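You operate a simulated robot arm through the tools that you are given. There is no shell and no other tool. Be economical: measure what you need, move in short steps, check, and stop when the job is done.

You run a simulated two-armed robot. Do the job below in one go: nothing can be reset, and whatever is moved stays where it is left.

TASK
Give the small bezel the new knob on its label and wipe its smudge off.
Fine: hold the bezel while you pull the worn knob, drop it in the small waste bin; use the pink cloth and put it back. What is to be rubbed or washed off counts as gone when no trace of it is left.

It is judged by the outcome, as a careful person would: the job done as asked, and still so three seconds after it is handed in. It fails if anything else is knocked over, pushed out of place, dropped, spilled or broken. Flat cloth is picked up by pressing the open fingertips on it (5 to 10 N) and closing them slowly along it; thin cloth reads only 2 to 8 mm in the jaws.

THE ROBOT
Two 7-joint arms with two-finger grippers on one trunk, on a base that drives. Base frame: it is fixed to the floor where the robot stands at the start and does not move with it; the origin is under the middle of the robot, x ahead of it, y to its left, z up; the surface under the hand at the start is at about z = 843. Units: mm, rad, N and s.
The left shoulder is at the start at [73, 216, 1143], the right one opposite. With the tool pointing down near the work surface each hand reaches from about 300 to 820 mm from the robot's upright axis, wherever it stands, measured 20 degrees to its own side. Places, roughly: well of the small bezel [600, 0, 900]. Payload 3.18 kg a hand.
The TCP of each hand is the grasp point between the finger pads, 30 mm short of the fingertips. In the tool frame z runs along the fingers and y along their closing line. The gripper opens to 144 mm. The gripper's body begins 103 mm behind the TCP.
Orientation is that of the tool frame in the base frame, as a unit quaternion [w, x, y, z]. With the fingers straight down and closing along the base's y, the tool's x points along the base's -x, its y along +y and its z along -z.

THE INTERFACE
- The arms move only by the tool play_rows. It takes "left_steps", "right_steps" or both (then of equal length, played together; a hand with none holds still); each is a list that holds one entry, the list of rows, each a list of 7 numbers: the shift along the tool's x, y, z in mm, then the turn, a rotation vector about the tool's x, y, z in rad, then the finger opening in mm, from 0 to 144. In form: [[[dx, dy, dz, ax, ay, az, jaw], ...]]. A call has 1 to 10 rows; each row shifts and turns the commanded pose from where the row before left it, along the tool's axes as they then stand. A row lasts 0.2 s, in which the tool goes at most 50 mm and 0.15 rad; a call with a longer step from one row to the next is refused whole, and so is a gripper value outside its range. Where a pose cannot be reached the arm comes as near as it can. A force on the tool above 40 N (or 10 N above the force at the start of the call, whichever is more), or a blocked arm, ends the call early, and 0.2 s more pass. The fingers move at their own pace and stop on an object; they squeeze with about 45 N. The grip force told is the motor's: it shows also when the fingers shut on nothing. Time passes only in rows, and 0.2 s behind the last, so rows that do not move let the fingers close. It gives the time, the measured TCP pose, the force on the tool (base axes), the opening and the grip force at its end, in the units of the frame above (readings bear some noise), with the torque about the TCP (base axes, N m) and any sound that the robot's microphone picked up.
- Cameras (640 x 400 px; columns grow to the right, rows downward): "scene" is now at [174.4, 3.6, 1329.1]; the picture's right is [-0.02, -1.00, 0.00], its down [-0.56, 0.01, -0.83] and it looks along [0.83, -0.02, -0.56] (base axes); focal length 274 px, centre (320, 200). "left" rides on the left gripper at [76, -16, -143] in its tool frame; the picture's right is [0.21, 0.98, 0.00], its down [-0.84, 0.18, -0.51] and it looks along [-0.50, 0.11, 0.86] (tool axes); focal length 218 px, centre (320, 200). "right" rides on the right gripper at [76, 16, -143] in its tool frame; the picture's right is [-0.21, 0.98, 0.00], its down [-0.84, -0.18, -0.51] and it looks along [-0.50, -0.11, 0.86] (tool axes); focal length 218 px, centre (320, 200). There is no depth. A picture from a camera that has moved, and an enlarged one, comes with that camera's place and axes in the base frame and with its lens. The place of the scene camera against the robot may be out by one fixed shift of up to 18 mm in any direction.
- camera(camera): a new picture of that camera. No time passes.
- slide_trunk(by): slides the trunk up (or, below 0, down) by that many mm; the arms and the scene camera ride with it, the base frame stays. It gives what a move gives, with no picture.
- steer(legs): drives the robot by 1 to 6 legs, each [ahead, left, turn to the left] in mm, mm and rad, along the robot's own axes; the way and the turn of a leg run together, so that a leg with both is an arc; at most 1500 mm and 3.142 rad a leg. The arms and the cameras ride along, it lands a little off, and it stops where it bumps. It gives what a move gives.
- turn_head(pan, tilt): turns the head with the scene camera to pan (to the left, within 1.396 rad either way) and tilt (down, from -0.506 to 1.204), counted from straight ahead of the robot. It gives what a move gives.
- inspect(camera, box): a new picture of the part [left, top, right, bottom] of that camera's present view, enlarged. No time passes.
- job_done(): hands the job in; it is judged then, once.

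Go step by step. Nothing tells you exact positions but the pictures and the camera data: compare them with the known pose of the tool, close in by small moves and look again before you grip or let go. The budget is 120 turns and 108 pictures, counting those below and the enlarged ones. Unless the task says otherwise, let go and move clear before handing in, and close with one line.

The tools are called as a command line: name --argument value ..., lists and objects as JSON in quotes. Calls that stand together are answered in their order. play_rows: Moves the arms, as the interface text tells. Its arguments: {"type":"object","properties":{"left_steps":{"type":"array"},"right_steps":{"type":"array"}},"required":[]} The other tools are called the same way: slide_trunk (by) slides the trunk up or down; steer (legs) drives the base; turn_head (pan, tilt) turns the head that bears the scene camera; camera (camera) takes a picture; inspect (camera, box) takes an enlarged picture of a part of a camera's view; job_done () hands the job in.

At the start:

```text
t: 0.0
left_ee_pos: [387.4, 158.2, 1140.8]
left_tool_rot: [0.0, 0.0, 1.0, -0.001]
left_ft_force: [-0.3, 0.1, -0.2]
left_wrist_torque: [0.02, -0.02, -0.02]
left_grip_width: 144.1
left_grip_force: 0.0
right_ee_pos: [445.8, -216.0, 1126.7]
right_tool_rot: [-0.001, 0.0, 1.0, 0.0]
right_ft_force: [0.5, 0.9, -0.6]
right_wrist_torque: [0.02, 0.02, 0.0]
right_grip_width: 144.1
right_grip_force: 0.0
trunk travel left (down, up): [-225.0, 144.0]
robot x, y, heading: [1.2, 1.0, 0.003]
head pan, tilt: [-0.023, 0.593]
```

scene: 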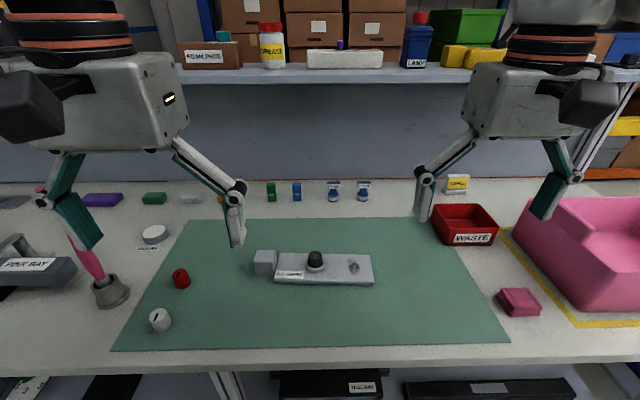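
right: 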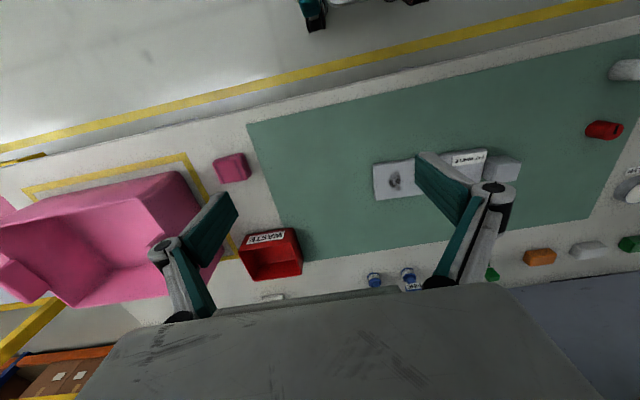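
left: 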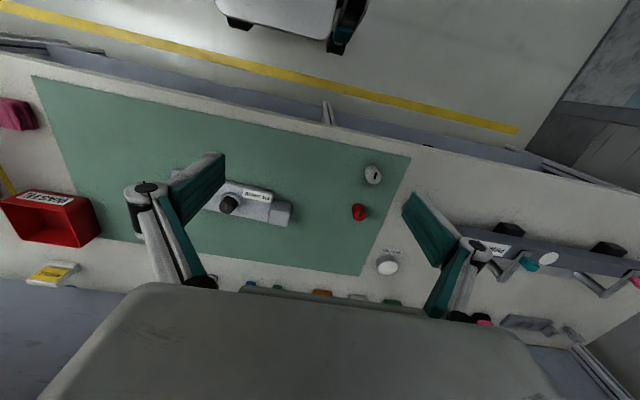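

I see the bezel in the middle of the green mat with a worn dark knob and a smudge, a red waste bin, a pink cloth to the right, and several candidate knobs on the left. I'll look closer at the labels first.

inspect --camera "scene" --box '[240, 230, 400, 300]'

inspect --camera "scene" --box '[70, 180, 230, 340]'

inspect --camera "scene" --box '[420, 170, 580, 330]'

inspect --camera "left" --box '[160, 150, 420, 300]'

```text
4.00 times, centred on (320, 265) of scene
camera zoom: at [174.4, 3.6, 1329.1], right [-0.02, -1.0, 0.0], down [-0.56, 0.01, -0.83], along [0.83, -0.02, -0.56], focal length 1095 px, centre (320, -60)
```

zoom: 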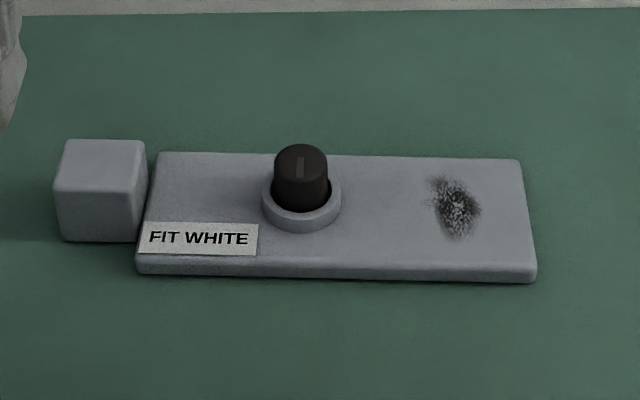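

```text
2.50 times, centred on (150, 260) of scene
camera zoom: at [174.4, 3.6, 1329.1], right [-0.02, -1.0, 0.0], down [-0.56, 0.01, -0.83], along [0.83, -0.02, -0.56], focal length 684 px, centre (745, 50)
```

zoom: 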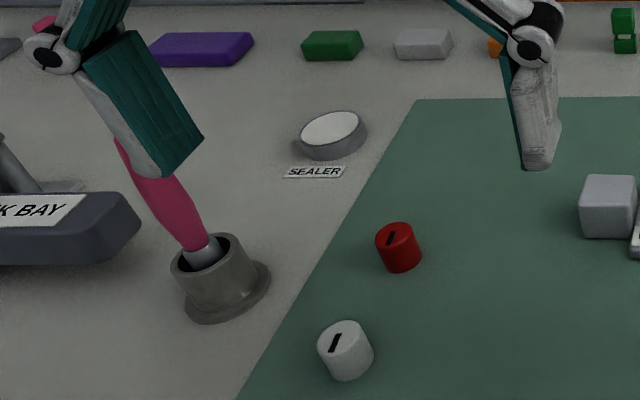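

```text
2.50 times, centred on (500, 250) of scene
camera zoom: at [174.4, 3.6, 1329.1], right [-0.02, -1.0, 0.0], down [-0.56, 0.01, -0.83], along [0.83, -0.02, -0.56], focal length 684 px, centre (-130, 75)
```

zoom: 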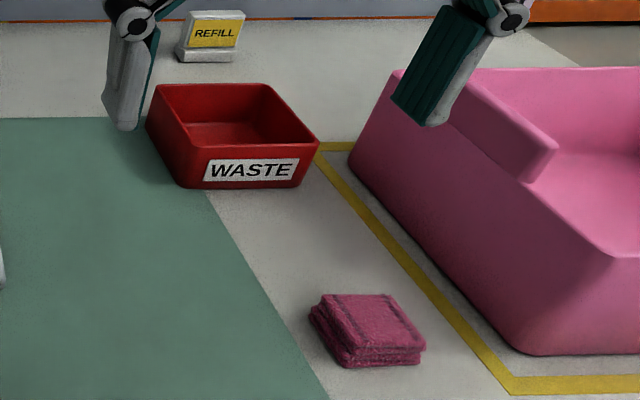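

```text
2.46 times, centred on (290, 225) of left
camera zoom: at [312.3, 141.3, 1284.6], right [-0.21, 0.98, 0.0], down [0.84, 0.18, 0.51], along [0.5, 0.11, -0.86], focal length 537 px, centre (394, 138)
```

zoom: 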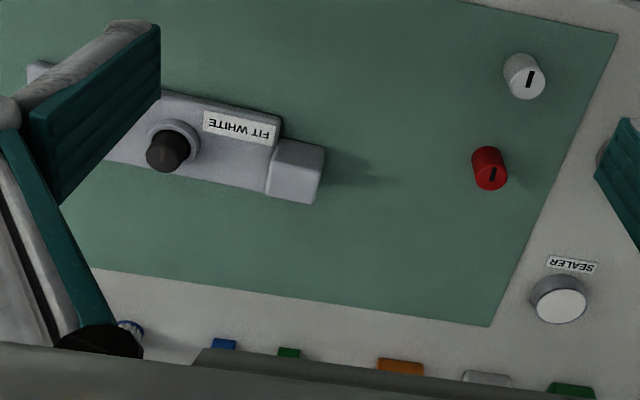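

The bezel's label asks for the white knob, which I place near (466, 287); the worn knob is near (594, 3), the grip block near (582, 114), the bin near (734, -403) and the cloth near (495, -411). I turn both hands so they close along x with their cameras outward, for holding the block and pulling the knob.

play_rows --left_steps '[[[0, 0, 0, 0, 0, 0.15, 144], [0, 0, 0, 0, 0, 0.15, 144], [0, 0, 0, 0, 0, 0.15, 144], [0, 0, 0, 0, 0, 0.15, 144], [0, 0, 0, 0, 0, 0.15, 144], [0, 0, 0, 0, 0, 0.15, 144], [0, 0, 0, 0, 0, 0.15, 144], [0, 0, 0, 0, 0, 0.15, 144], [0, 0, 0, 0, 0, 0.15, 144], [0, 0, 0, 0, 0, 0.15, 144]]]' --right_steps '[[[0, 0, 0, 0, 0, -0.15, 144], [0, 0, 0, 0, 0, -0.15, 144], [0, 0, 0, 0, 0, -0.15, 144], [0, 0, 0, 0, 0, -0.15, 144], [0, 0, 0, 0, 0, -0.15, 144], [0, 0, 0, 0, 0, -0.15, 144], [0, 0, 0, 0, 0, -0.15, 144], [0, 0, 0, 0, 0, -0.15, 144], [0, 0, 0, 0, 0, -0.15, 144], [0, 0, 0, 0, 0, -0.15, 144]]]'

play_rows --left_steps '[[[0, 0, 0, 0, 0, 0.072, 144], [0, 45, 0, 0, 0, 0, 144], [0, 45, 0, 0, 0, 0, 144], [0, 45, 0, 0, 0, 0, 144], [0, 45, 0, 0, 0, 0, 144], [0, 0, 40, 0, 0, 0, 144], [0, 0, 40, 0, 0, 0, 144]]]' --right_steps '[[[0, 0, 0, 0, 0, -0.072, 144], [0, -45, 0, 0, 0, 0, 144], [0, -45, 0, 0, 0, 0, 144], [0, -20, 0, 0, 0, 0, 144], [0, 0, 0, 0, 0, 0, 144], [0, 0, 40, 0, 0, 0, 144], [0, 0, 40, 0, 0, 0, 144]]]'

camera --camera "left"

camera --camera "right"

```text
t: 2.2
left_ee_pos: [388.7, 158.7, 1142.9]
left_tool_rot: [0.0, 0.29, 0.957, -0.004]
left_ft_force: [-0.6, 1.0, 0.0]
left_wrist_torque: [0.0, 0.04, -0.01]
left_grip_width: 144.0
left_grip_force: 0.1
left hand out of reach, approached as far as the arm can: row 5, 6, 7, 8, 9, 10
right_ee_pos: [446.2, -215.9, 1126.3]
right_tool_rot: [0.0, -0.174, 0.985, 0.0]
right_ft_force: [-0.2, 0.7, 0.0]
right_wrist_torque: [0.04, -0.01, -0.02]
right_grip_width: 144.1
right_grip_force: 0.1
right hand out of reach, approached as far as the arm can: row 3, 4, 5, 6, 7, 8, 9, 10
trunk travel left (down, up): [-225.0, 144.0]
robot x, y, heading: [0.6, -0.2, 0.002]
head pan, tilt: [-0.023, 0.593]
```

```text
t: 3.8
left_ee_pos: [389.0, 157.2, 1061.9]
left_tool_rot: [0.001, 0.29, 0.957, -0.004]
left_ft_force: [0.0, 0.3, 0.1]
left_wrist_torque: [0.01, 0.0, 0.01]
left_grip_width: 143.9
left_grip_force: 0.0
left hand out of reach, approached as far as the arm can: row 1, 2, 3, 4, 5
right_ee_pos: [446.6, -214.7, 1045.7]
right_tool_rot: [0.0, -0.174, 0.985, 0.0]
right_ft_force: [0.6, 0.2, 0.2]
right_wrist_torque: [0.03, 0.05, 0.01]
right_grip_width: 144.1
right_grip_force: 0.0
right hand out of reach, approached as far as the arm can: row 1, 2, 3, 4
trunk travel left (down, up): [-225.0, 144.0]
robot x, y, heading: [0.3, 1.8, 0.002]
head pan, tilt: [-0.023, 0.593]
```

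```text
100 pictures are left
camera left: at [317.4, 186.0, 1204.6], right [0.37, 0.93, -0.01], down [0.8, -0.31, 0.51], along [0.47, -0.19, -0.86], focal length 218 px, centre (320, 200)
```

left: 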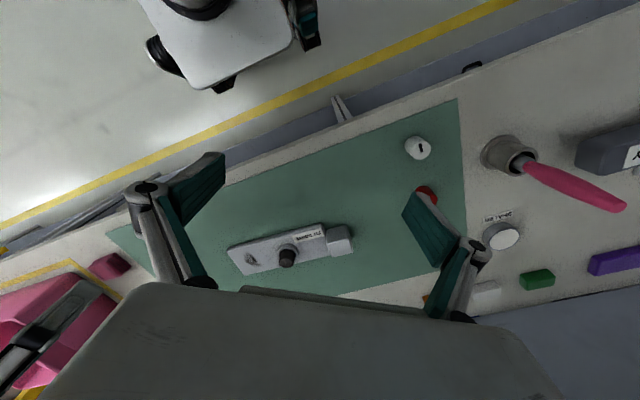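

```text
99 pictures are left
camera right: at [369.0, -225.9, 1189.3], right [-0.14, 0.99, 0.0], down [0.85, 0.12, 0.51], along [0.5, 0.07, -0.86], focal length 218 px, centre (320, 200)
```

right: 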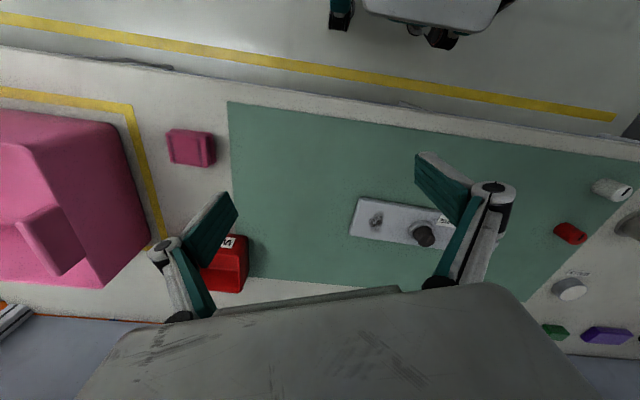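

The wrists stopped early at that spot (0.59 and 0.35 rad). I turn the left hand back, move it over the block, and try the turn in the other direction.

play_rows --left_steps '[[[0, 0, 0, 0, 0, -0.147, 144], [0, 0, 0, 0, 0, -0.147, 144], [0, 0, 0, 0, 0, -0.147, 144], [0, 0, 0, 0, 0, -0.147, 144], [-48, 0, 0, 0, 0, 0, 144], [-48, 0, 0, 0, 0, 0, 144], [-48, 0, 0, 0, 0, 0, 144], [-48, 0, 0, 0, 0, 0, 144]]]'

play_rows --left_steps '[[[0, 0, 0, 0, 0, 0.15, 144], [0, 0, 0, 0, 0, 0.15, 144], [0, 0, 0, 0, 0, 0.15, 144], [0, 0, 0, 0, 0, 0.15, 144], [0, 0, 0, 0, 0, 0.15, 144], [0, 0, 0, 0, 0, 0.15, 144], [0, 0, 0, 0, 0, 0.15, 144], [0, 0, 0, 0, 0, 0.15, 144], [0, 0, 0, 0, 0, 0.15, 144], [0, 0, 0, 0, 0, 0.15, 144]]]'

```text
t: 5.6
left_ee_pos: [581.5, 157.5, 1062.8]
left_tool_rot: [-0.001, 0.0, 1.0, -0.003]
left_ft_force: [0.2, -0.8, -0.3]
left_wrist_torque: [0.01, -0.01, -0.02]
left_grip_width: 143.8
left_grip_force: 0.1
right_ee_pos: [445.7, -216.1, 1046.5]
right_tool_rot: [0.0, -0.174, 0.985, 0.0]
right_ft_force: [0.2, -0.6, -0.2]
right_wrist_torque: [0.04, 0.02, -0.01]
right_grip_width: 143.9
right_grip_force: 0.1
trunk travel left (down, up): [-225.0, 144.0]
robot x, y, heading: [-2.4, -1.5, -0.0]
head pan, tilt: [-0.023, 0.593]
```

```text
t: 7.8
left_ee_pos: [579.6, 158.3, 1061.5]
left_tool_rot: [0.0, 0.126, 0.992, -0.004]
left_ft_force: [0.0, -0.4, -1.0]
left_wrist_torque: [-0.01, 0.0, 0.0]
left_grip_width: 144.1
left_grip_force: 0.0
left hand out of reach, approached as far as the arm can: row 3, 4, 5, 6, 7, 8, 9, 10
right_ee_pos: [445.2, -214.4, 1047.5]
right_tool_rot: [0.0, -0.173, 0.985, 0.0]
right_ft_force: [0.0, 1.0, 0.8]
right_wrist_torque: [0.0, 0.01, -0.03]
right_grip_width: 143.9
right_grip_force: 0.0
trunk travel left (down, up): [-225.0, 144.0]
robot x, y, heading: [0.0, 3.9, 0.002]
head pan, tilt: [-0.023, 0.593]
```

That direction is even more limited here, so I try the other one.

play_rows --left_steps '[[[0, 0, 0, 0, 0, -0.15, 144], [0, 0, 0, 0, 0, -0.15, 144], [0, 0, 0, 0, 0, -0.15, 144], [0, 0, 0, 0, 0, -0.15, 144], [0, 0, 0, 0, 0, -0.15, 144], [0, 0, 0, 0, 0, -0.15, 144], [0, 0, 0, 0, 0, -0.15, 144], [0, 0, 0, 0, 0, -0.15, 144], [0, 0, 0, 0, 0, -0.15, 144], [0, 0, 0, 0, 0, -0.15, 144]]]' --right_steps '[[[0, 0, 0, 0, 0, 0.15, 144], [0, 0, 0, 0, 0, 0.15, 144], [0, 0, 0, 0, 0, 0.05, 144], [0, 0, 0, 0, 0, 0, 144], [0, 0, 0, 0, 0, 0, 144], [0, 0, 0, 0, 0, 0, 144], [0, 0, 0, 0, 0, 0, 144], [0, 0, 0, 0, 0, 0, 144], [0, 0, 0, 0, 0, 0, 144], [0, 0, 0, 0, 0, 0, 144]]]'

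play_rows --left_steps '[[[0, 0, 0, 0, 0, -0.1, 144], [0, 0, 0, 0, 0, -0.1, 144], [0, 0, 0, 0, 0, -0.12, 144]]]'

camera --camera "left"

camera --camera "right"

```text
t: 10.0
left_ee_pos: [579.9, 158.0, 1061.0]
left_tool_rot: [-0.002, -0.586, 0.81, -0.004]
left_ft_force: [-0.5, -0.4, -0.3]
left_wrist_torque: [-0.02, 0.0, 0.01]
left_grip_width: 144.2
left_grip_force: 0.1
right_ee_pos: [445.1, -215.8, 1047.8]
right_tool_rot: [0.0, 0.0, 1.0, 0.001]
right_ft_force: [-0.3, 0.2, -0.4]
right_wrist_torque: [-0.04, 0.01, -0.02]
right_grip_width: 143.9
right_grip_force: 0.1
trunk travel left (down, up): [-225.0, 144.0]
robot x, y, heading: [-0.0, 0.7, -0.001]
head pan, tilt: [-0.023, 0.593]
```

```text
t: 10.8
left_ee_pos: [579.9, 157.8, 1062.1]
left_tool_rot: [-0.003, -0.707, 0.707, -0.003]
left_ft_force: [0.7, 0.0, -0.8]
left_wrist_torque: [0.0, -0.01, 0.0]
left_grip_width: 144.1
left_grip_force: 0.1
right_ee_pos: [445.0, -217.2, 1046.6]
right_tool_rot: [0.0, 0.0, 1.0, 0.0]
right_ft_force: [-0.6, 0.6, -0.8]
right_wrist_torque: [0.01, -0.01, -0.01]
right_grip_width: 144.0
right_grip_force: 0.0
trunk travel left (down, up): [-225.0, 144.0]
robot x, y, heading: [3.7, -0.6, -0.002]
head pan, tilt: [-0.023, 0.593]
```

```text
98 pictures are left
camera left: at [597.7, 81.2, 1205.2], right [-0.98, -0.21, 0.0], down [-0.18, 0.85, 0.5], along [-0.11, 0.49, -0.87], focal length 218 px, centre (320, 200)
```

left: 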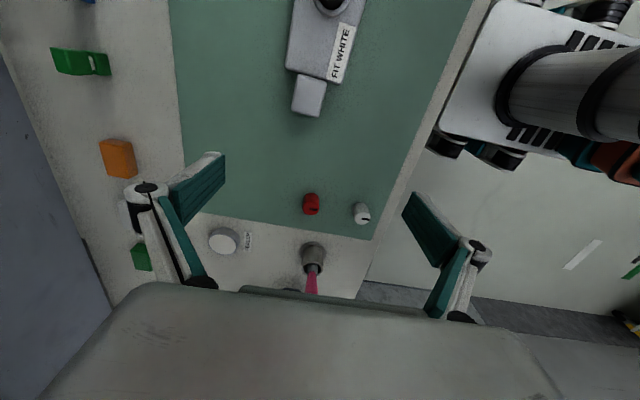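

```text
97 pictures are left
camera right: at [369.1, -198.8, 1190.0], right [0.21, 0.98, 0.0], down [0.84, -0.18, 0.51], along [0.5, -0.11, -0.86], focal length 218 px, centre (320, 200)
```

right: 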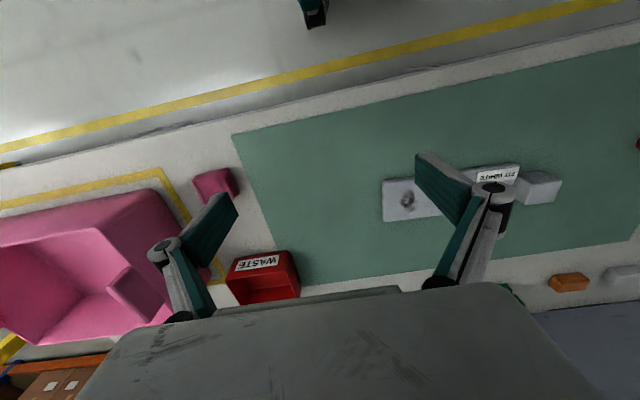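

The left hand reaches a -90° yaw, so it can close along x on the block, tilted outward to leave room for the right hand. I look closer to locate the block and the knob.

inspect --camera "left" --box '[230, 0, 430, 125]'

inspect --camera "right" --box '[370, 130, 570, 255]'

inspect --camera "scene" --box '[200, 200, 440, 350]'

```text
3.20 times, centred on (330, 62) of left
camera zoom: at [597.7, 81.2, 1205.2], right [-0.98, -0.21, 0.0], down [-0.18, 0.85, 0.5], along [-0.11, 0.49, -0.87], focal length 698 px, centre (288, 640)
```

zoom: 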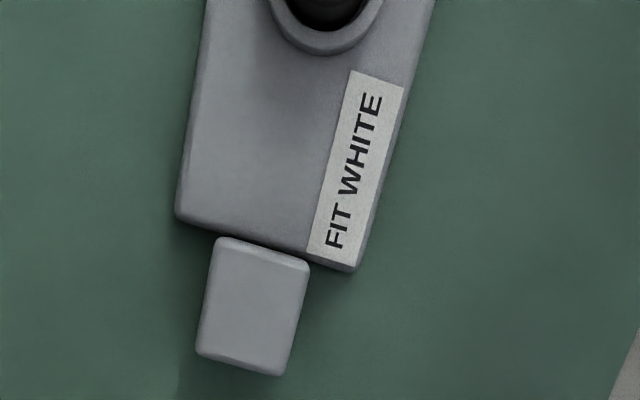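

```text
3.20 times, centred on (470, 192) of right
camera zoom: at [369.1, -198.8, 1190.0], right [0.21, 0.98, 0.0], down [0.84, -0.18, 0.51], along [0.5, -0.11, -0.86], focal length 698 px, centre (-160, 224)
```

zoom: 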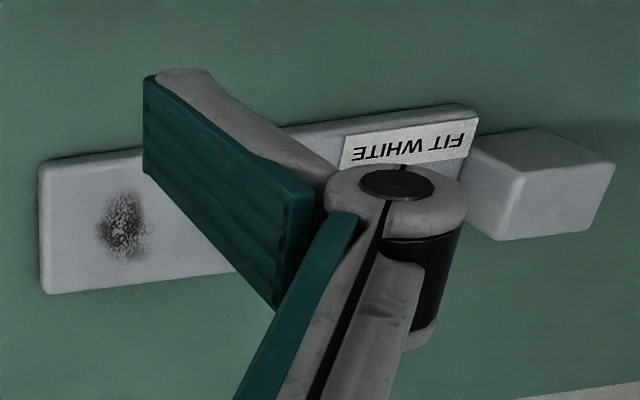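

```text
2.67 times, centred on (320, 275) of scene
camera zoom: at [174.4, 3.6, 1329.1], right [-0.02, -1.0, 0.0], down [-0.56, 0.01, -0.83], along [0.83, -0.02, -0.56], focal length 730 px, centre (320, 0)
```

zoom: 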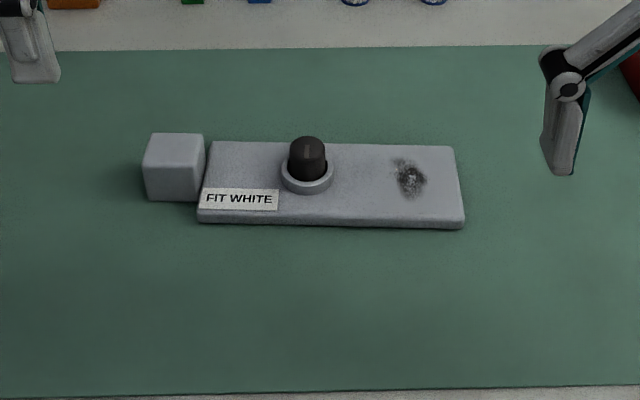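

The block's top centre comes out at about (605, 108, 888) and the knob at about (600, 0). I tilt the left hand outward by 0.5 rad and bring it above the block with the jaws partly open.

play_rows --left_steps '[[[0, 0, 0, 0, 0.125, 0, 100], [0, 0, 0, 0, 0.125, 0, 90], [0, 0, 0, 0, 0.125, 0, 84], [0, 0, 0, 0, 0.125, 0, 84], [0, -25, 0, 0, 0, 0, 84], [-6, 0, 31, 0, 0, 0, 84], [-6, 0, 31, 0, 0, 0, 84], [-6, 0, 31, 0, 0, 0, 84], [-7, 0, 32, 0, 0, 0, 84]]]'

camera --camera "left"

inspect --camera "scene" --box '[200, 180, 440, 330]'

```text
t: 12.8
left_ee_pos: [605.9, 117.2, 939.2]
left_tool_rot: [-0.178, -0.684, 0.685, -0.178]
left_ft_force: [-0.1, 0.1, -0.5]
left_wrist_torque: [0.06, 0.01, -0.02]
left_grip_width: 84.0
left_grip_force: 0.0
right_ee_pos: [446.2, -216.4, 1046.5]
right_tool_rot: [0.0, 0.0, 1.0, 0.0]
right_ft_force: [0.1, 0.3, -1.1]
right_wrist_torque: [-0.03, 0.02, 0.02]
right_grip_width: 144.0
right_grip_force: 0.0
trunk travel left (down, up): [-225.0, 144.0]
robot x, y, heading: [-0.6, 1.2, -0.0]
head pan, tilt: [-0.023, 0.593]
```

```text
93 pictures are left
camera left: at [623.3, 119.4, 1101.9], right [-0.98, -0.18, 0.1], down [-0.18, 0.98, 0.03], along [-0.11, 0.01, -0.99], focal length 218 px, centre (320, 200)
```

left: 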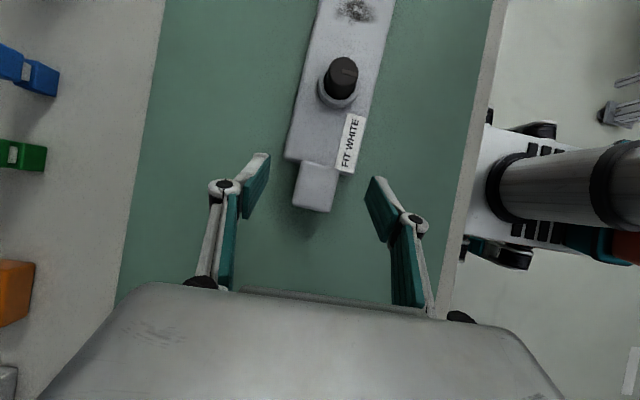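

```text
2.67 times, centred on (320, 255) of scene
camera zoom: at [175.0, 3.5, 1328.9], right [-0.02, -1.0, 0.0], down [-0.56, 0.01, -0.83], along [0.83, -0.02, -0.56], focal length 730 px, centre (320, 53)
```

zoom: 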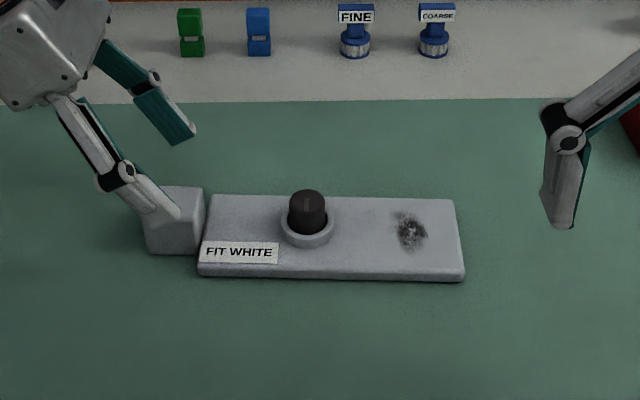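

The block is centred between the fingers at x≈606. I descend along base z to put the pads on the block's sides.

play_rows --left_steps '[[[-10, 0, 15.5, 0, 0, 0, 84], [-10, 0, 15.5, 0, 0, 0, 84], [-9, 0, 16, 0, 0, 0, 84]]]'

camera --camera "left"

inspect --camera "scene" --box '[200, 200, 360, 300]'

```text
t: 13.6
left_ee_pos: [605.1, 121.2, 884.9]
left_tool_rot: [-0.178, -0.684, 0.685, -0.177]
left_ft_force: [-0.4, -0.4, 0.1]
left_wrist_torque: [-0.01, -0.04, 0.0]
left_grip_width: 83.9
left_grip_force: 0.0
right_ee_pos: [446.3, -214.7, 1047.8]
right_tool_rot: [0.0, 0.0, 1.0, 0.001]
right_ft_force: [-0.4, 0.1, 0.5]
right_wrist_torque: [-0.01, -0.02, -0.03]
right_grip_width: 143.9
right_grip_force: 0.1
trunk travel left (down, up): [-225.0, 144.0]
robot x, y, heading: [2.5, 0.2, -0.001]
head pan, tilt: [-0.023, 0.593]
```

```text
91 pictures are left
camera left: at [623.1, 122.5, 1046.7], right [-0.98, -0.18, 0.1], down [-0.18, 0.98, 0.03], along [-0.11, 0.01, -0.99], focal length 218 px, centre (320, 200)
```

left: 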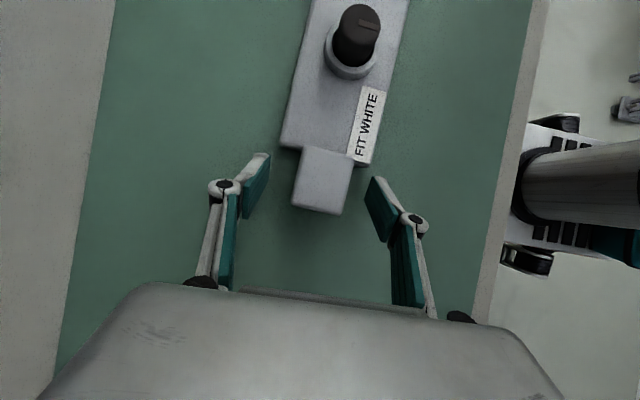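

```text
4.00 times, centred on (280, 250) of scene
camera zoom: at [174.8, 3.7, 1329.0], right [-0.02, -1.0, 0.0], down [-0.56, 0.01, -0.83], along [0.83, -0.02, -0.56], focal length 1095 px, centre (480, 0)
```

zoom: 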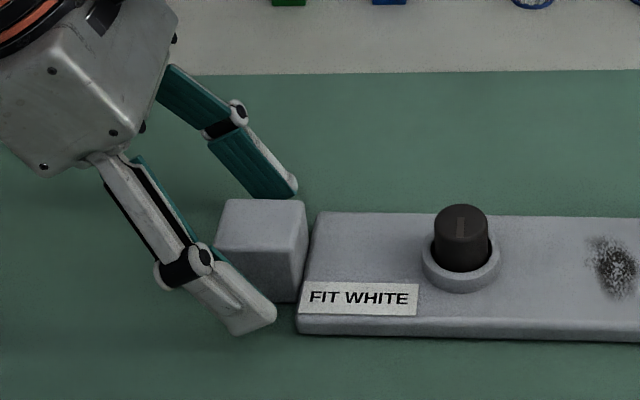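

The fingers straddle the block well. I centre by 2 mm and close on it.

play_rows --left_steps '[[[0, 2, 0, 0, 0, 0, 70], [0, 0, 0, 0, 0, 0, 56], [0, 0, 0, 0, 0, 0, 48], [0, 0, 0, 0, 0, 0, 44], [0, 0, 0, 0, 0, 0, 40], [0, 0, 0, 0, 0, 0, 34], [0, 0, 0, 0, 0, 0, 34]]]'

inspect --camera "scene" --box '[200, 200, 360, 300]'

```text
t: 15.2
left_ee_pos: [603.1, 120.9, 885.6]
left_tool_rot: [-0.178, -0.683, 0.686, -0.177]
left_ft_force: [-0.2, -0.8, 2.2]
left_wrist_torque: [-0.23, -0.11, -0.12]
left_grip_width: 39.4
left_grip_force: 45.0
right_ee_pos: [445.0, -215.9, 1047.4]
right_tool_rot: [0.001, -0.001, 1.0, 0.0]
right_ft_force: [-0.3, 0.1, 0.1]
right_wrist_torque: [0.02, -0.04, 0.0]
right_grip_width: 144.3
right_grip_force: 0.0
trunk travel left (down, up): [-225.0, 144.0]
robot x, y, heading: [-0.7, 0.6, 0.0]
head pan, tilt: [-0.023, 0.593]
```

```text
4.00 times, centred on (280, 250) of scene
camera zoom: at [174.2, 3.5, 1329.1], right [-0.02, -1.0, 0.0], down [-0.56, 0.01, -0.83], along [0.83, -0.02, -0.56], focal length 1095 px, centre (480, 0)
```

zoom: 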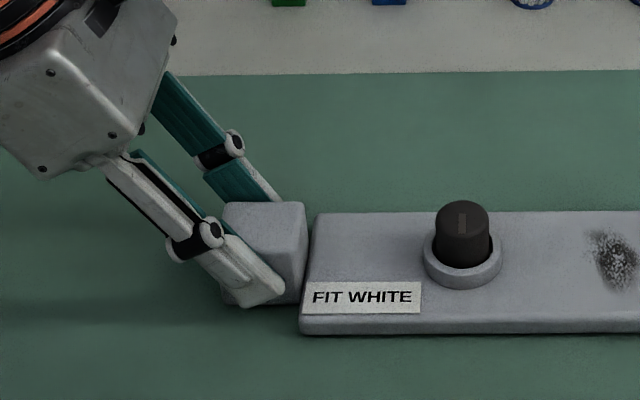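

The whole bezel moved with the block, so the block is part of it and the hold is good. I bring the right hand above the worn knob.

play_rows --right_steps '[[[-31, 42, 0, 0, 0, 0, 110], [-31, 43, 0, 0, 0, 0, 80], [-31, 43, 0, 0, 0, 0, 70], [-31, 43, 0, 0, 0, 0, 70], [-31, 43, 0, 0, 0, 0, 70], [0, 0, 30, 0, 0, 0, 70], [0, 0, 20, 0, 0, 0, 70]]]'

camera --camera "right"

camera --camera "scene"

```text
refused: row 1 steps farther than a row can; nothing moved
```

```text
88 pictures are left
camera right: at [368.9, -198.9, 1190.1], right [0.21, 0.98, 0.0], down [0.84, -0.18, 0.51], along [0.5, -0.11, -0.86], focal length 218 px, centre (320, 200)
```

right: 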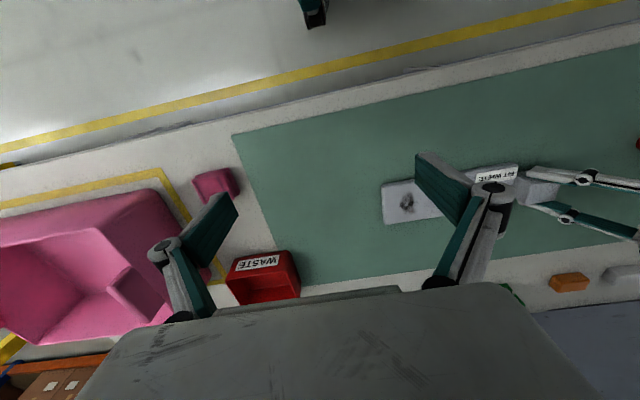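

```text
87 pictures are left
camera scene: at [174.2, 3.5, 1329.1], right [-0.02, -1.0, 0.0], down [-0.56, 0.01, -0.83], along [0.83, -0.02, -0.56], focal length 274 px, centre (320, 200)
```

scene: 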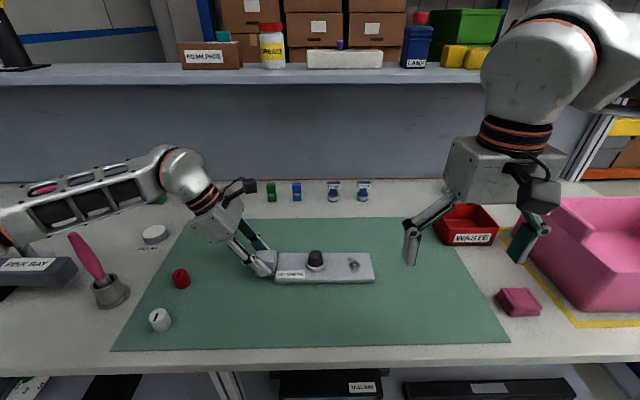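

The steps were too long for a row, so I split them finer.

play_rows --right_steps '[[[-26, 35, 0, 0, 0, 0, 110], [-26, 36, 0, 0, 0, 0, 80], [-26, 36, 0, 0, 0, 0, 70], [-26, 36, 0, 0, 0, 0, 70], [-26, 36, 0, 0, 0, 0, 70], [-25, 35, 0, 0, 0, 0, 70], [0, 0, 30, 0, 0, 0, 70], [0, 0, 20, 0, 0, 0, 70]]]'

camera --camera "right"

inspect --camera "scene" --box '[220, 150, 420, 290]'

```text
t: 17.0
left_ee_pos: [602.9, 120.3, 885.8]
left_tool_rot: [-0.177, -0.683, 0.685, -0.178]
left_ft_force: [0.5, -1.6, 3.0]
left_wrist_torque: [0.07, -0.22, 0.01]
left_grip_width: 39.1
left_grip_force: 44.2
right_ee_pos: [600.3, -3.0, 997.1]
right_tool_rot: [0.0, 0.0, 1.0, 0.0]
right_ft_force: [0.8, -0.4, -0.3]
right_wrist_torque: [0.02, 0.02, -0.04]
right_grip_width: 70.0
right_grip_force: 0.1
trunk travel left (down, up): [-225.0, 144.0]
robot x, y, heading: [2.0, 4.5, -0.001]
head pan, tilt: [-0.023, 0.593]
```

```text
86 pictures are left
camera right: at [524.2, 14.2, 1139.5], right [0.21, 0.98, 0.0], down [0.84, -0.18, 0.51], along [0.5, -0.11, -0.86], focal length 218 px, centre (320, 200)
```

right: 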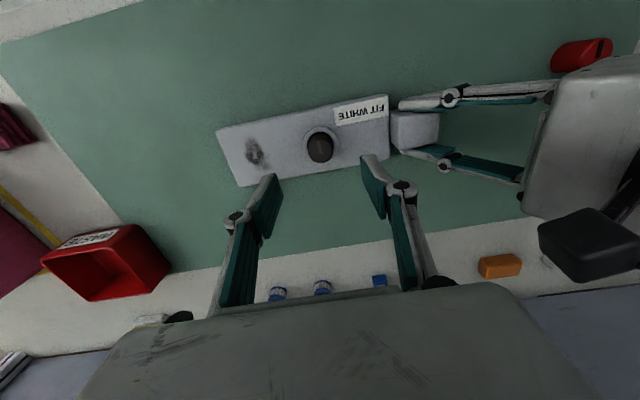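

```text
2.86 times, centred on (320, 220) of scene
camera zoom: at [174.3, 3.4, 1329.1], right [-0.02, -1.0, 0.0], down [-0.56, 0.01, -0.83], along [0.83, -0.02, -0.56], focal length 782 px, centre (320, 143)
```

zoom: 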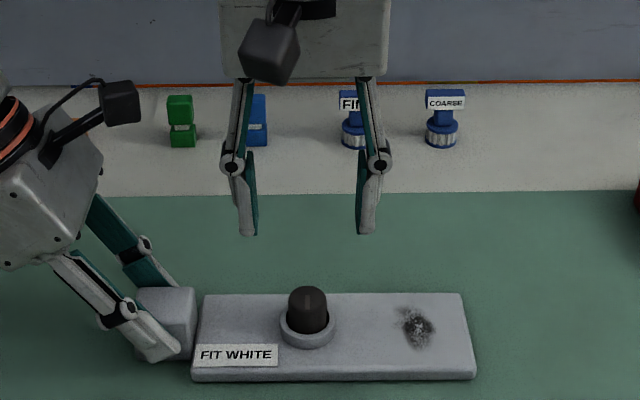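

The knob sits at about (600, -3.5) with its top near z 893. I descend to look before gripping.

play_rows --right_steps '[[[0, -0.5, 30, 0, 0, 0, 60], [0, 0, 30, 0, 0, 0, 60], [0, 0, 18, 0, 0, 0, 60]]]'

inspect --camera "scene" --box '[260, 210, 380, 290]'

inspect --camera "left" --box '[240, 0, 440, 125]'

```text
t: 17.8
left_ee_pos: [601.9, 121.3, 885.8]
left_tool_rot: [-0.178, -0.684, 0.685, -0.177]
left_ft_force: [-1.4, -0.5, 3.2]
left_wrist_torque: [0.05, -0.16, -0.07]
left_grip_width: 39.3
left_grip_force: 45.2
right_ee_pos: [600.6, -2.4, 918.5]
right_tool_rot: [0.0, 0.0, 1.0, 0.0]
right_ft_force: [-0.4, -0.1, -0.1]
right_wrist_torque: [0.02, 0.01, -0.01]
right_grip_width: 60.1
right_grip_force: 0.0
trunk travel left (down, up): [-225.0, 144.0]
robot x, y, heading: [-2.3, 2.1, 0.002]
head pan, tilt: [-0.023, 0.593]
```

```text
5.00 times, centred on (320, 250) of scene
camera zoom: at [173.9, 3.6, 1329.1], right [-0.02, -1.0, 0.0], down [-0.56, 0.01, -0.83], along [0.83, -0.02, -0.56], focal length 1369 px, centre (320, -50)
```

zoom: 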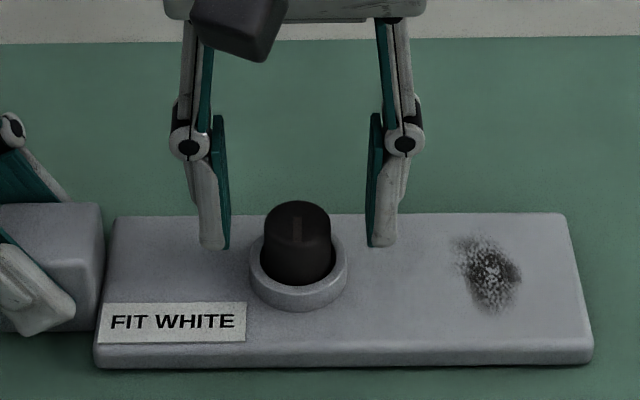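

```text
3.20 times, centred on (340, 62) of left
camera zoom: at [620.3, 122.3, 1047.5], right [-0.98, -0.18, 0.1], down [-0.18, 0.98, 0.03], along [-0.11, 0.01, -0.99], focal length 698 px, centre (256, 640)
```

zoom: 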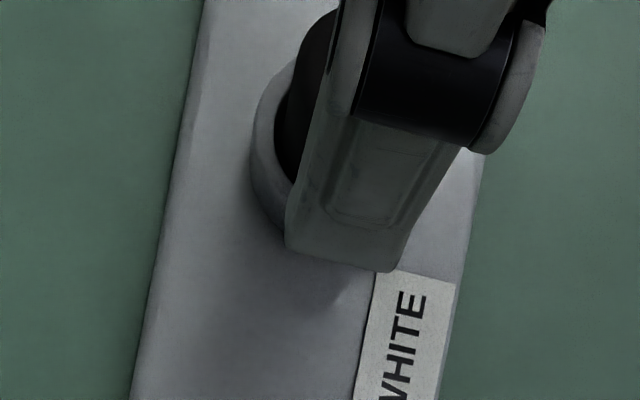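

The fingers are centred on the knob; ring top is about z 872, knob top about 895. I go down 12 mm and close on the knob.

play_rows --right_steps '[[[0, 0, 12, 0, 0, 0, 60], [0, 0, 0, 0, 0, 0, 45], [0, 0, 0, 0, 0, 0, 36], [0, 0, 0, 0, 0, 0, 32], [0, 0, 0, 0, 0, 0, 24], [0, 0, 0, 0, 0, 0, 20], [0, 0, 0, 0, 0, 0, 20]]]'

inspect --camera "scene" --box '[260, 210, 380, 290]'

```text
t: 19.4
left_ee_pos: [602.8, 121.2, 885.6]
left_tool_rot: [-0.178, -0.684, 0.685, -0.178]
left_ft_force: [-1.0, -2.6, 3.1]
left_wrist_torque: [-0.09, -0.08, -0.12]
left_grip_width: 39.6
left_grip_force: 44.9
right_ee_pos: [599.3, -3.1, 907.0]
right_tool_rot: [0.0, 0.0, 1.0, 0.0]
right_ft_force: [0.3, 2.1, -1.7]
right_wrist_torque: [0.1, -0.03, 0.04]
right_grip_width: 27.1
right_grip_force: 44.9
trunk travel left (down, up): [-225.0, 144.0]
robot x, y, heading: [-3.8, -0.2, 0.003]
head pan, tilt: [-0.023, 0.593]
```

```text
5.00 times, centred on (320, 250) of scene
camera zoom: at [174.2, 3.6, 1329.1], right [-0.02, -1.0, 0.0], down [-0.56, 0.01, -0.83], along [0.83, -0.02, -0.56], focal length 1369 px, centre (320, -50)
```

zoom: 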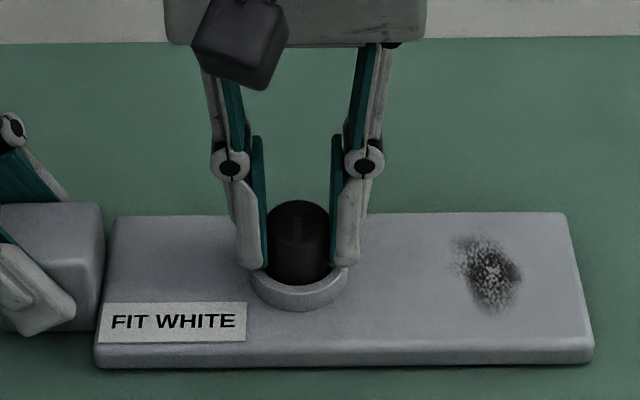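

Gripped at 27 mm. Now I pull straight up slowly.

play_rows --right_steps '[[[0, 0, -3, 0, 0, 0, 20], [0, 0, -3, 0, 0, 0, 20], [0, 0, -3, 0, 0, 0, 20], [0, 0, -3, 0, 0, 0, 20], [0, 0, -4, 0, 0, 0, 20], [0, 0, -5, 0, 0, 0, 20], [0, 0, -5, 0, 0, 0, 20], [0, 0, -8, 0, 0, 0, 20]]]'

inspect --camera "scene" --box '[240, 190, 400, 290]'

```text
t: 21.2
left_ee_pos: [603.1, 121.1, 885.4]
left_tool_rot: [-0.177, -0.685, 0.685, -0.178]
left_ft_force: [0.2, -0.9, 2.5]
left_wrist_torque: [0.09, -0.19, 0.0]
left_grip_width: 39.4
left_grip_force: 44.5
right_ee_pos: [599.4, -2.5, 942.0]
right_tool_rot: [0.0, 0.0, 1.0, 0.0]
right_ft_force: [-0.3, -0.4, -1.0]
right_wrist_torque: [-0.04, 0.01, 0.01]
right_grip_width: 27.3
right_grip_force: 45.1
trunk travel left (down, up): [-225.0, 144.0]
robot x, y, heading: [-1.4, 4.5, -0.003]
head pan, tilt: [-0.023, 0.593]
heard: snap
```

```text
4.00 times, centred on (320, 240) of scene
camera zoom: at [174.2, 3.5, 1329.1], right [-0.02, -1.0, 0.0], down [-0.56, 0.01, -0.83], along [0.83, -0.02, -0.56], focal length 1095 px, centre (320, 40)
```

zoom: 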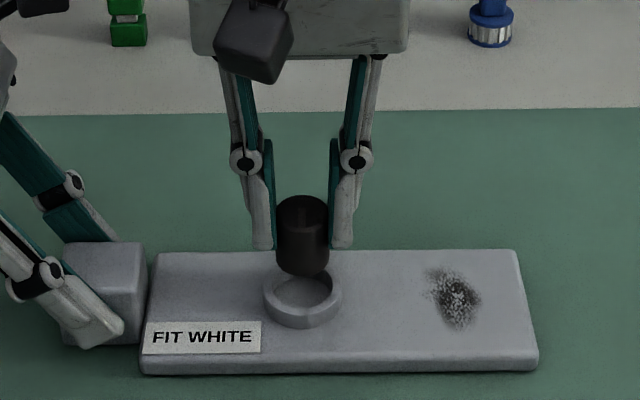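

The worn knob came out with a snap and the bezel stayed. I lift and carry it toward the waste bin near (730, -395).

play_rows --right_steps '[[[0, 0, -30, 0, 0, 0, 20], [0, 0, -30, 0, 0, 0, 20], [-12, -48, 0, 0, 0, 0, 20], [-12, -48, 0, 0, 0, 0, 20], [-12, -48, 0, 0, 0, 0, 20], [-12, -48, 0, 0, 0, 0, 20], [-12, -48, 0, 0, 0, 0, 20], [-12, -48, 0, 0, 0, 0, 20], [-12, -48, 0, 0, 0, 0, 20], [-12, -48, 0, 0, 0, 0, 20]]]'

camera --camera "right"

camera --camera "scene"

```text
t: 23.4
left_ee_pos: [602.8, 122.6, 884.5]
left_tool_rot: [-0.178, -0.684, 0.685, -0.177]
left_ft_force: [-0.6, 1.0, 1.6]
left_wrist_torque: [0.06, -0.12, -0.05]
left_grip_width: 39.2
left_grip_force: 44.6
right_ee_pos: [659.7, -243.6, 1001.4]
right_tool_rot: [0.001, 0.001, 1.0, 0.0]
right_ft_force: [0.1, 0.7, -0.4]
right_wrist_torque: [0.02, 0.02, 0.01]
right_grip_width: 27.5
right_grip_force: 44.9
right hand out of reach, approached as far as the arm can: row 8, 9, 10
trunk travel left (down, up): [-225.0, 144.0]
robot x, y, heading: [0.7, -0.6, -0.0]
head pan, tilt: [-0.023, 0.593]
```

```text
80 pictures are left
camera right: at [584.1, -225.9, 1143.1], right [0.21, 0.98, 0.0], down [0.84, -0.18, 0.51], along [0.5, -0.11, -0.86], focal length 218 px, centre (320, 200)
```

right: 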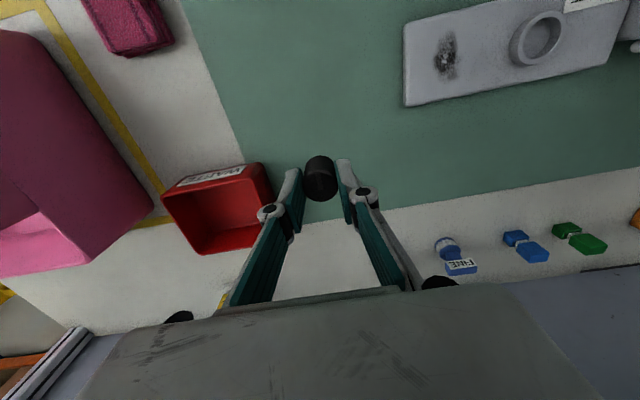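

```text
79 pictures are left
camera scene: at [174.2, 3.6, 1329.1], right [-0.02, -1.0, 0.0], down [-0.56, 0.01, -0.83], along [0.83, -0.02, -0.56], focal length 274 px, centre (320, 200)
```

scene: 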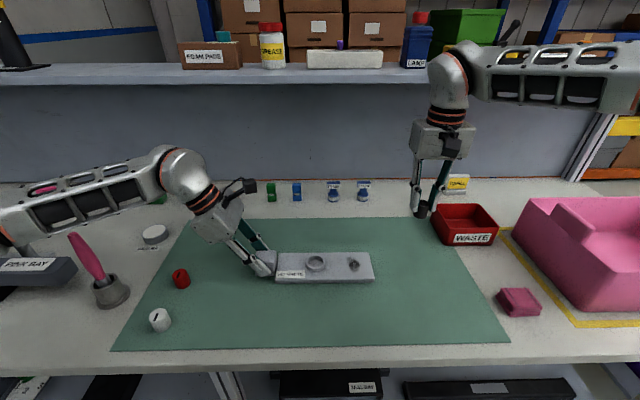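

The arm stopped short because of the wrist limit, so I yaw the right hand by 0.6 the easy way and then go on to the bin at about (722, -404).

play_rows --right_steps '[[[0, 0, 0, 0, 0, 0.15, 20], [0, 0, 0, 0, 0, 0.15, 20], [0, 0, 0, 0, 0, 0.15, 20], [0, 0, 0, 0, 0, 0.15, 20], [-35, -24.5, 0, 0, 0, 0, 20], [-35, -24.5, 0, 0, 0, 0, 20], [-35, -24.5, 0, 0, 0, 0, 20], [-35, -24.5, 0, 0, 0, 0, 20]]]'

camera --camera "right"

```text
t: 25.2
left_ee_pos: [603.4, 120.8, 885.5]
left_tool_rot: [-0.178, -0.684, 0.685, -0.177]
left_ft_force: [0.8, -0.5, 1.0]
left_wrist_torque: [0.15, -0.13, -0.01]
left_grip_width: 39.4
left_grip_force: 44.9
right_ee_pos: [720.9, -402.1, 999.2]
right_tool_rot: [0.0, 0.294, 0.956, 0.0]
right_ft_force: [0.2, -0.3, 1.0]
right_wrist_torque: [0.02, 0.03, 0.0]
right_grip_width: 27.2
right_grip_force: 44.7
trunk travel left (down, up): [-225.0, 144.0]
robot x, y, heading: [-1.0, 3.2, 0.0]
head pan, tilt: [-0.023, 0.593]
```

```text
78 pictures are left
camera right: at [667.7, -345.3, 1141.5], right [0.72, 0.69, 0.0], down [0.59, -0.62, 0.51], along [0.35, -0.37, -0.86], focal length 218 px, centre (320, 200)
```

right: 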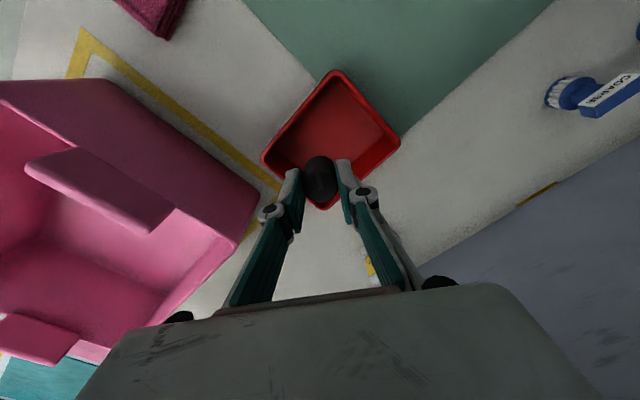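

The bin's opening is centred near (727, -389). I shift there, lower the knob into the bin and let go.

play_rows --right_steps '[[[3, 15, 0, 0, 0, 0, 20], [0, 0, 30, 0, 0, 0, 20], [0, 0, 30, 0, 0, 0, 20]]]'

camera --camera "right"

inspect --camera "scene" --box '[400, 160, 540, 260]'

```text
t: 26.0
left_ee_pos: [604.6, 120.1, 885.4]
left_tool_rot: [-0.178, -0.684, 0.685, -0.178]
left_ft_force: [-0.2, -0.3, -0.2]
left_wrist_torque: [0.29, 0.03, 0.01]
left_grip_width: 39.2
left_grip_force: 44.8
right_ee_pos: [726.4, -388.3, 938.8]
right_tool_rot: [0.0, 0.296, 0.955, -0.001]
right_ft_force: [0.2, 0.2, -0.7]
right_wrist_torque: [0.0, 0.0, 0.02]
right_grip_width: 27.7
right_grip_force: 45.4
trunk travel left (down, up): [-225.0, 144.0]
robot x, y, heading: [2.0, -0.8, -0.002]
head pan, tilt: [-0.023, 0.593]
```

```text
77 pictures are left
camera right: at [673.2, -330.4, 1081.6], right [0.72, 0.69, 0.0], down [0.59, -0.62, 0.51], along [0.35, -0.37, -0.86], focal length 218 px, centre (320, 200)
```

right: 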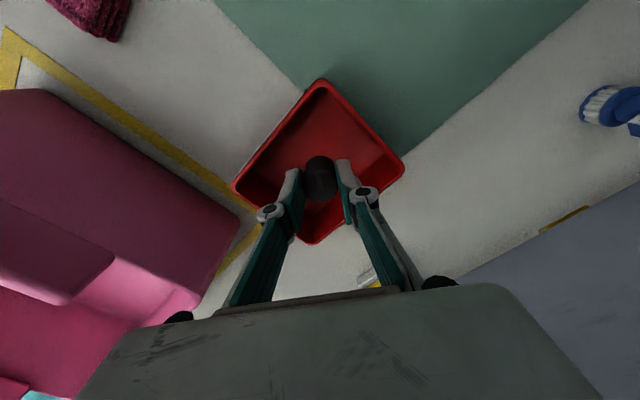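

```text
4.00 times, centred on (470, 210) of scene
camera zoom: at [174.5, 3.4, 1329.0], right [-0.02, -1.0, 0.0], down [-0.56, 0.01, -0.83], along [0.83, -0.02, -0.56], focal length 1095 px, centre (-280, 160)
```

zoom: 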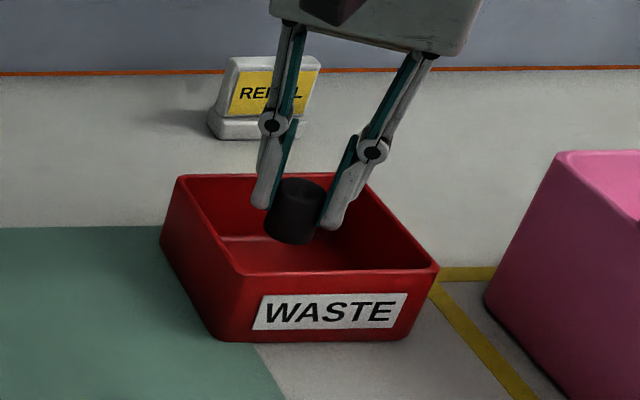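

It hangs centred over the bin. I lower it 30 mm and release.

play_rows --right_steps '[[[0, 0, 18, 0, 0, 0, 20], [0, 0, 16, 0, 0, 0, 20], [0, 0, 0, 0, 0, 0, 20], [0, 0, 0, 0, 0, 0, 36], [0, 0, 0, 0, 0, 0, 48], [0, 0, 0, 0, 0, 0, 48], [0, 0, -35, 0, 0, 0, 48], [0, 0, -40, 0, 0, 0, 48], [0, 0, -40, 0, 0, 0, 60]]]'

camera --camera "right"

```text
t: 28.0
left_ee_pos: [602.0, 120.9, 886.5]
left_tool_rot: [-0.178, -0.684, 0.685, -0.178]
left_ft_force: [-0.5, 0.0, -0.5]
left_wrist_torque: [0.22, 0.02, 0.0]
left_grip_width: 39.2
left_grip_force: 45.0
right_ee_pos: [726.5, -385.9, 1020.7]
right_tool_rot: [0.0, 0.294, 0.956, 0.0]
right_ft_force: [-0.5, -0.8, 0.2]
right_wrist_torque: [0.02, 0.0, 0.01]
right_grip_width: 60.0
right_grip_force: 0.0
trunk travel left (down, up): [-225.0, 144.0]
robot x, y, heading: [-1.8, 2.8, 0.002]
head pan, tilt: [-0.023, 0.593]
```

```text
75 pictures are left
camera right: at [673.2, -329.5, 1163.9], right [0.72, 0.69, 0.0], down [0.59, -0.62, 0.51], along [0.35, -0.37, -0.86], focal length 218 px, centre (320, 200)
```

right: 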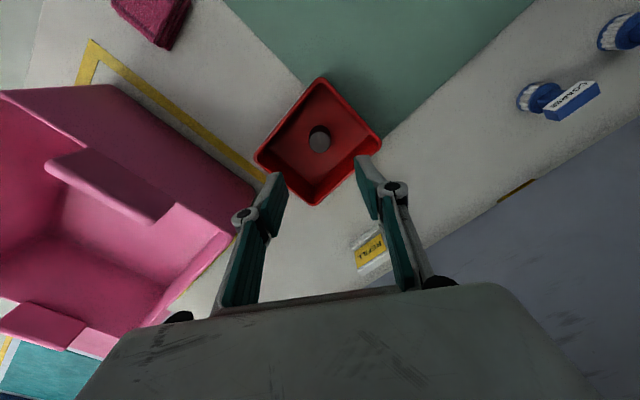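

The worn knob lies in the bin. With the left hand still holding the bezel, I fetch the pink cloth next, and move the right hand over it to look.

play_rows --right_steps '[[[36, -29.4, 0, 0, 0, 0, 60], [36, -29.4, 0, 0, 0, 0, 80], [36, -29.4, 0, 0, 0, 0, 80], [36, -29.4, 0, 0, 0, 0, 80], [36, -29.4, 0, 0, 0, 0, 80]]]'

camera --camera "right"

inspect --camera "scene" --box '[450, 260, 570, 335]'

```text
t: 29.2
left_ee_pos: [603.0, 121.8, 885.3]
left_tool_rot: [-0.178, -0.683, 0.686, -0.177]
left_ft_force: [-0.4, 0.6, -0.2]
left_wrist_torque: [-0.42, -0.12, -0.21]
left_grip_width: 39.3
left_grip_force: 45.6
right_ee_pos: [493.3, -407.9, 1020.1]
right_tool_rot: [0.001, 0.296, 0.955, 0.0]
right_ft_force: [-0.1, 0.3, 0.3]
right_wrist_torque: [-0.01, -0.02, 0.0]
right_grip_width: 80.0
right_grip_force: 0.1
trunk travel left (down, up): [-225.0, 144.0]
robot x, y, heading: [1.1, 1.1, -0.002]
head pan, tilt: [-0.023, 0.593]
```

```text
74 pictures are left
camera right: at [439.8, -350.9, 1161.9], right [0.72, 0.69, 0.0], down [0.59, -0.62, 0.51], along [0.35, -0.37, -0.86], focal length 218 px, centre (320, 200)
```

right: 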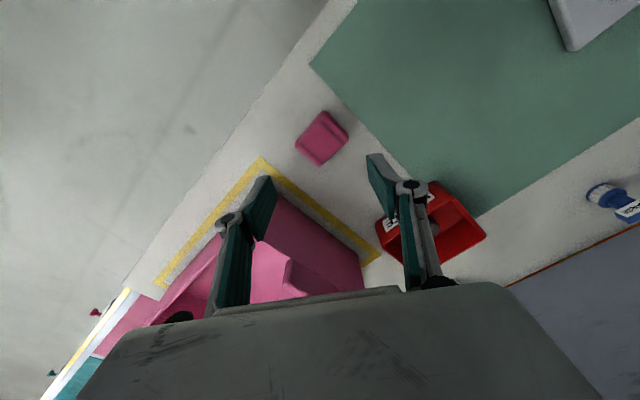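

```text
5.33 times, centred on (510, 298) of scene
camera zoom: at [173.7, 3.1, 1329.2], right [-0.02, -1.0, 0.0], down [-0.56, 0.01, -0.83], along [0.83, -0.02, -0.56], focal length 1460 px, centre (-693, -320)
```

zoom: 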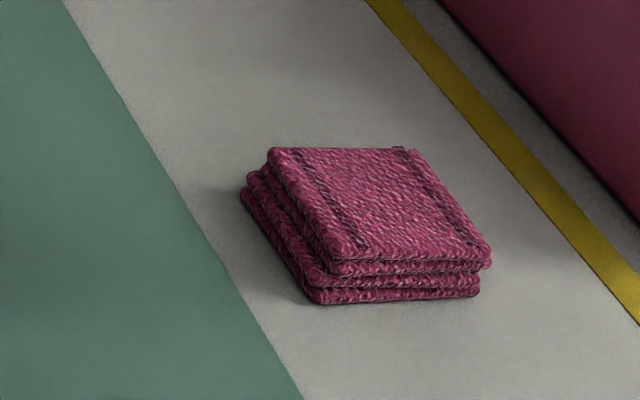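

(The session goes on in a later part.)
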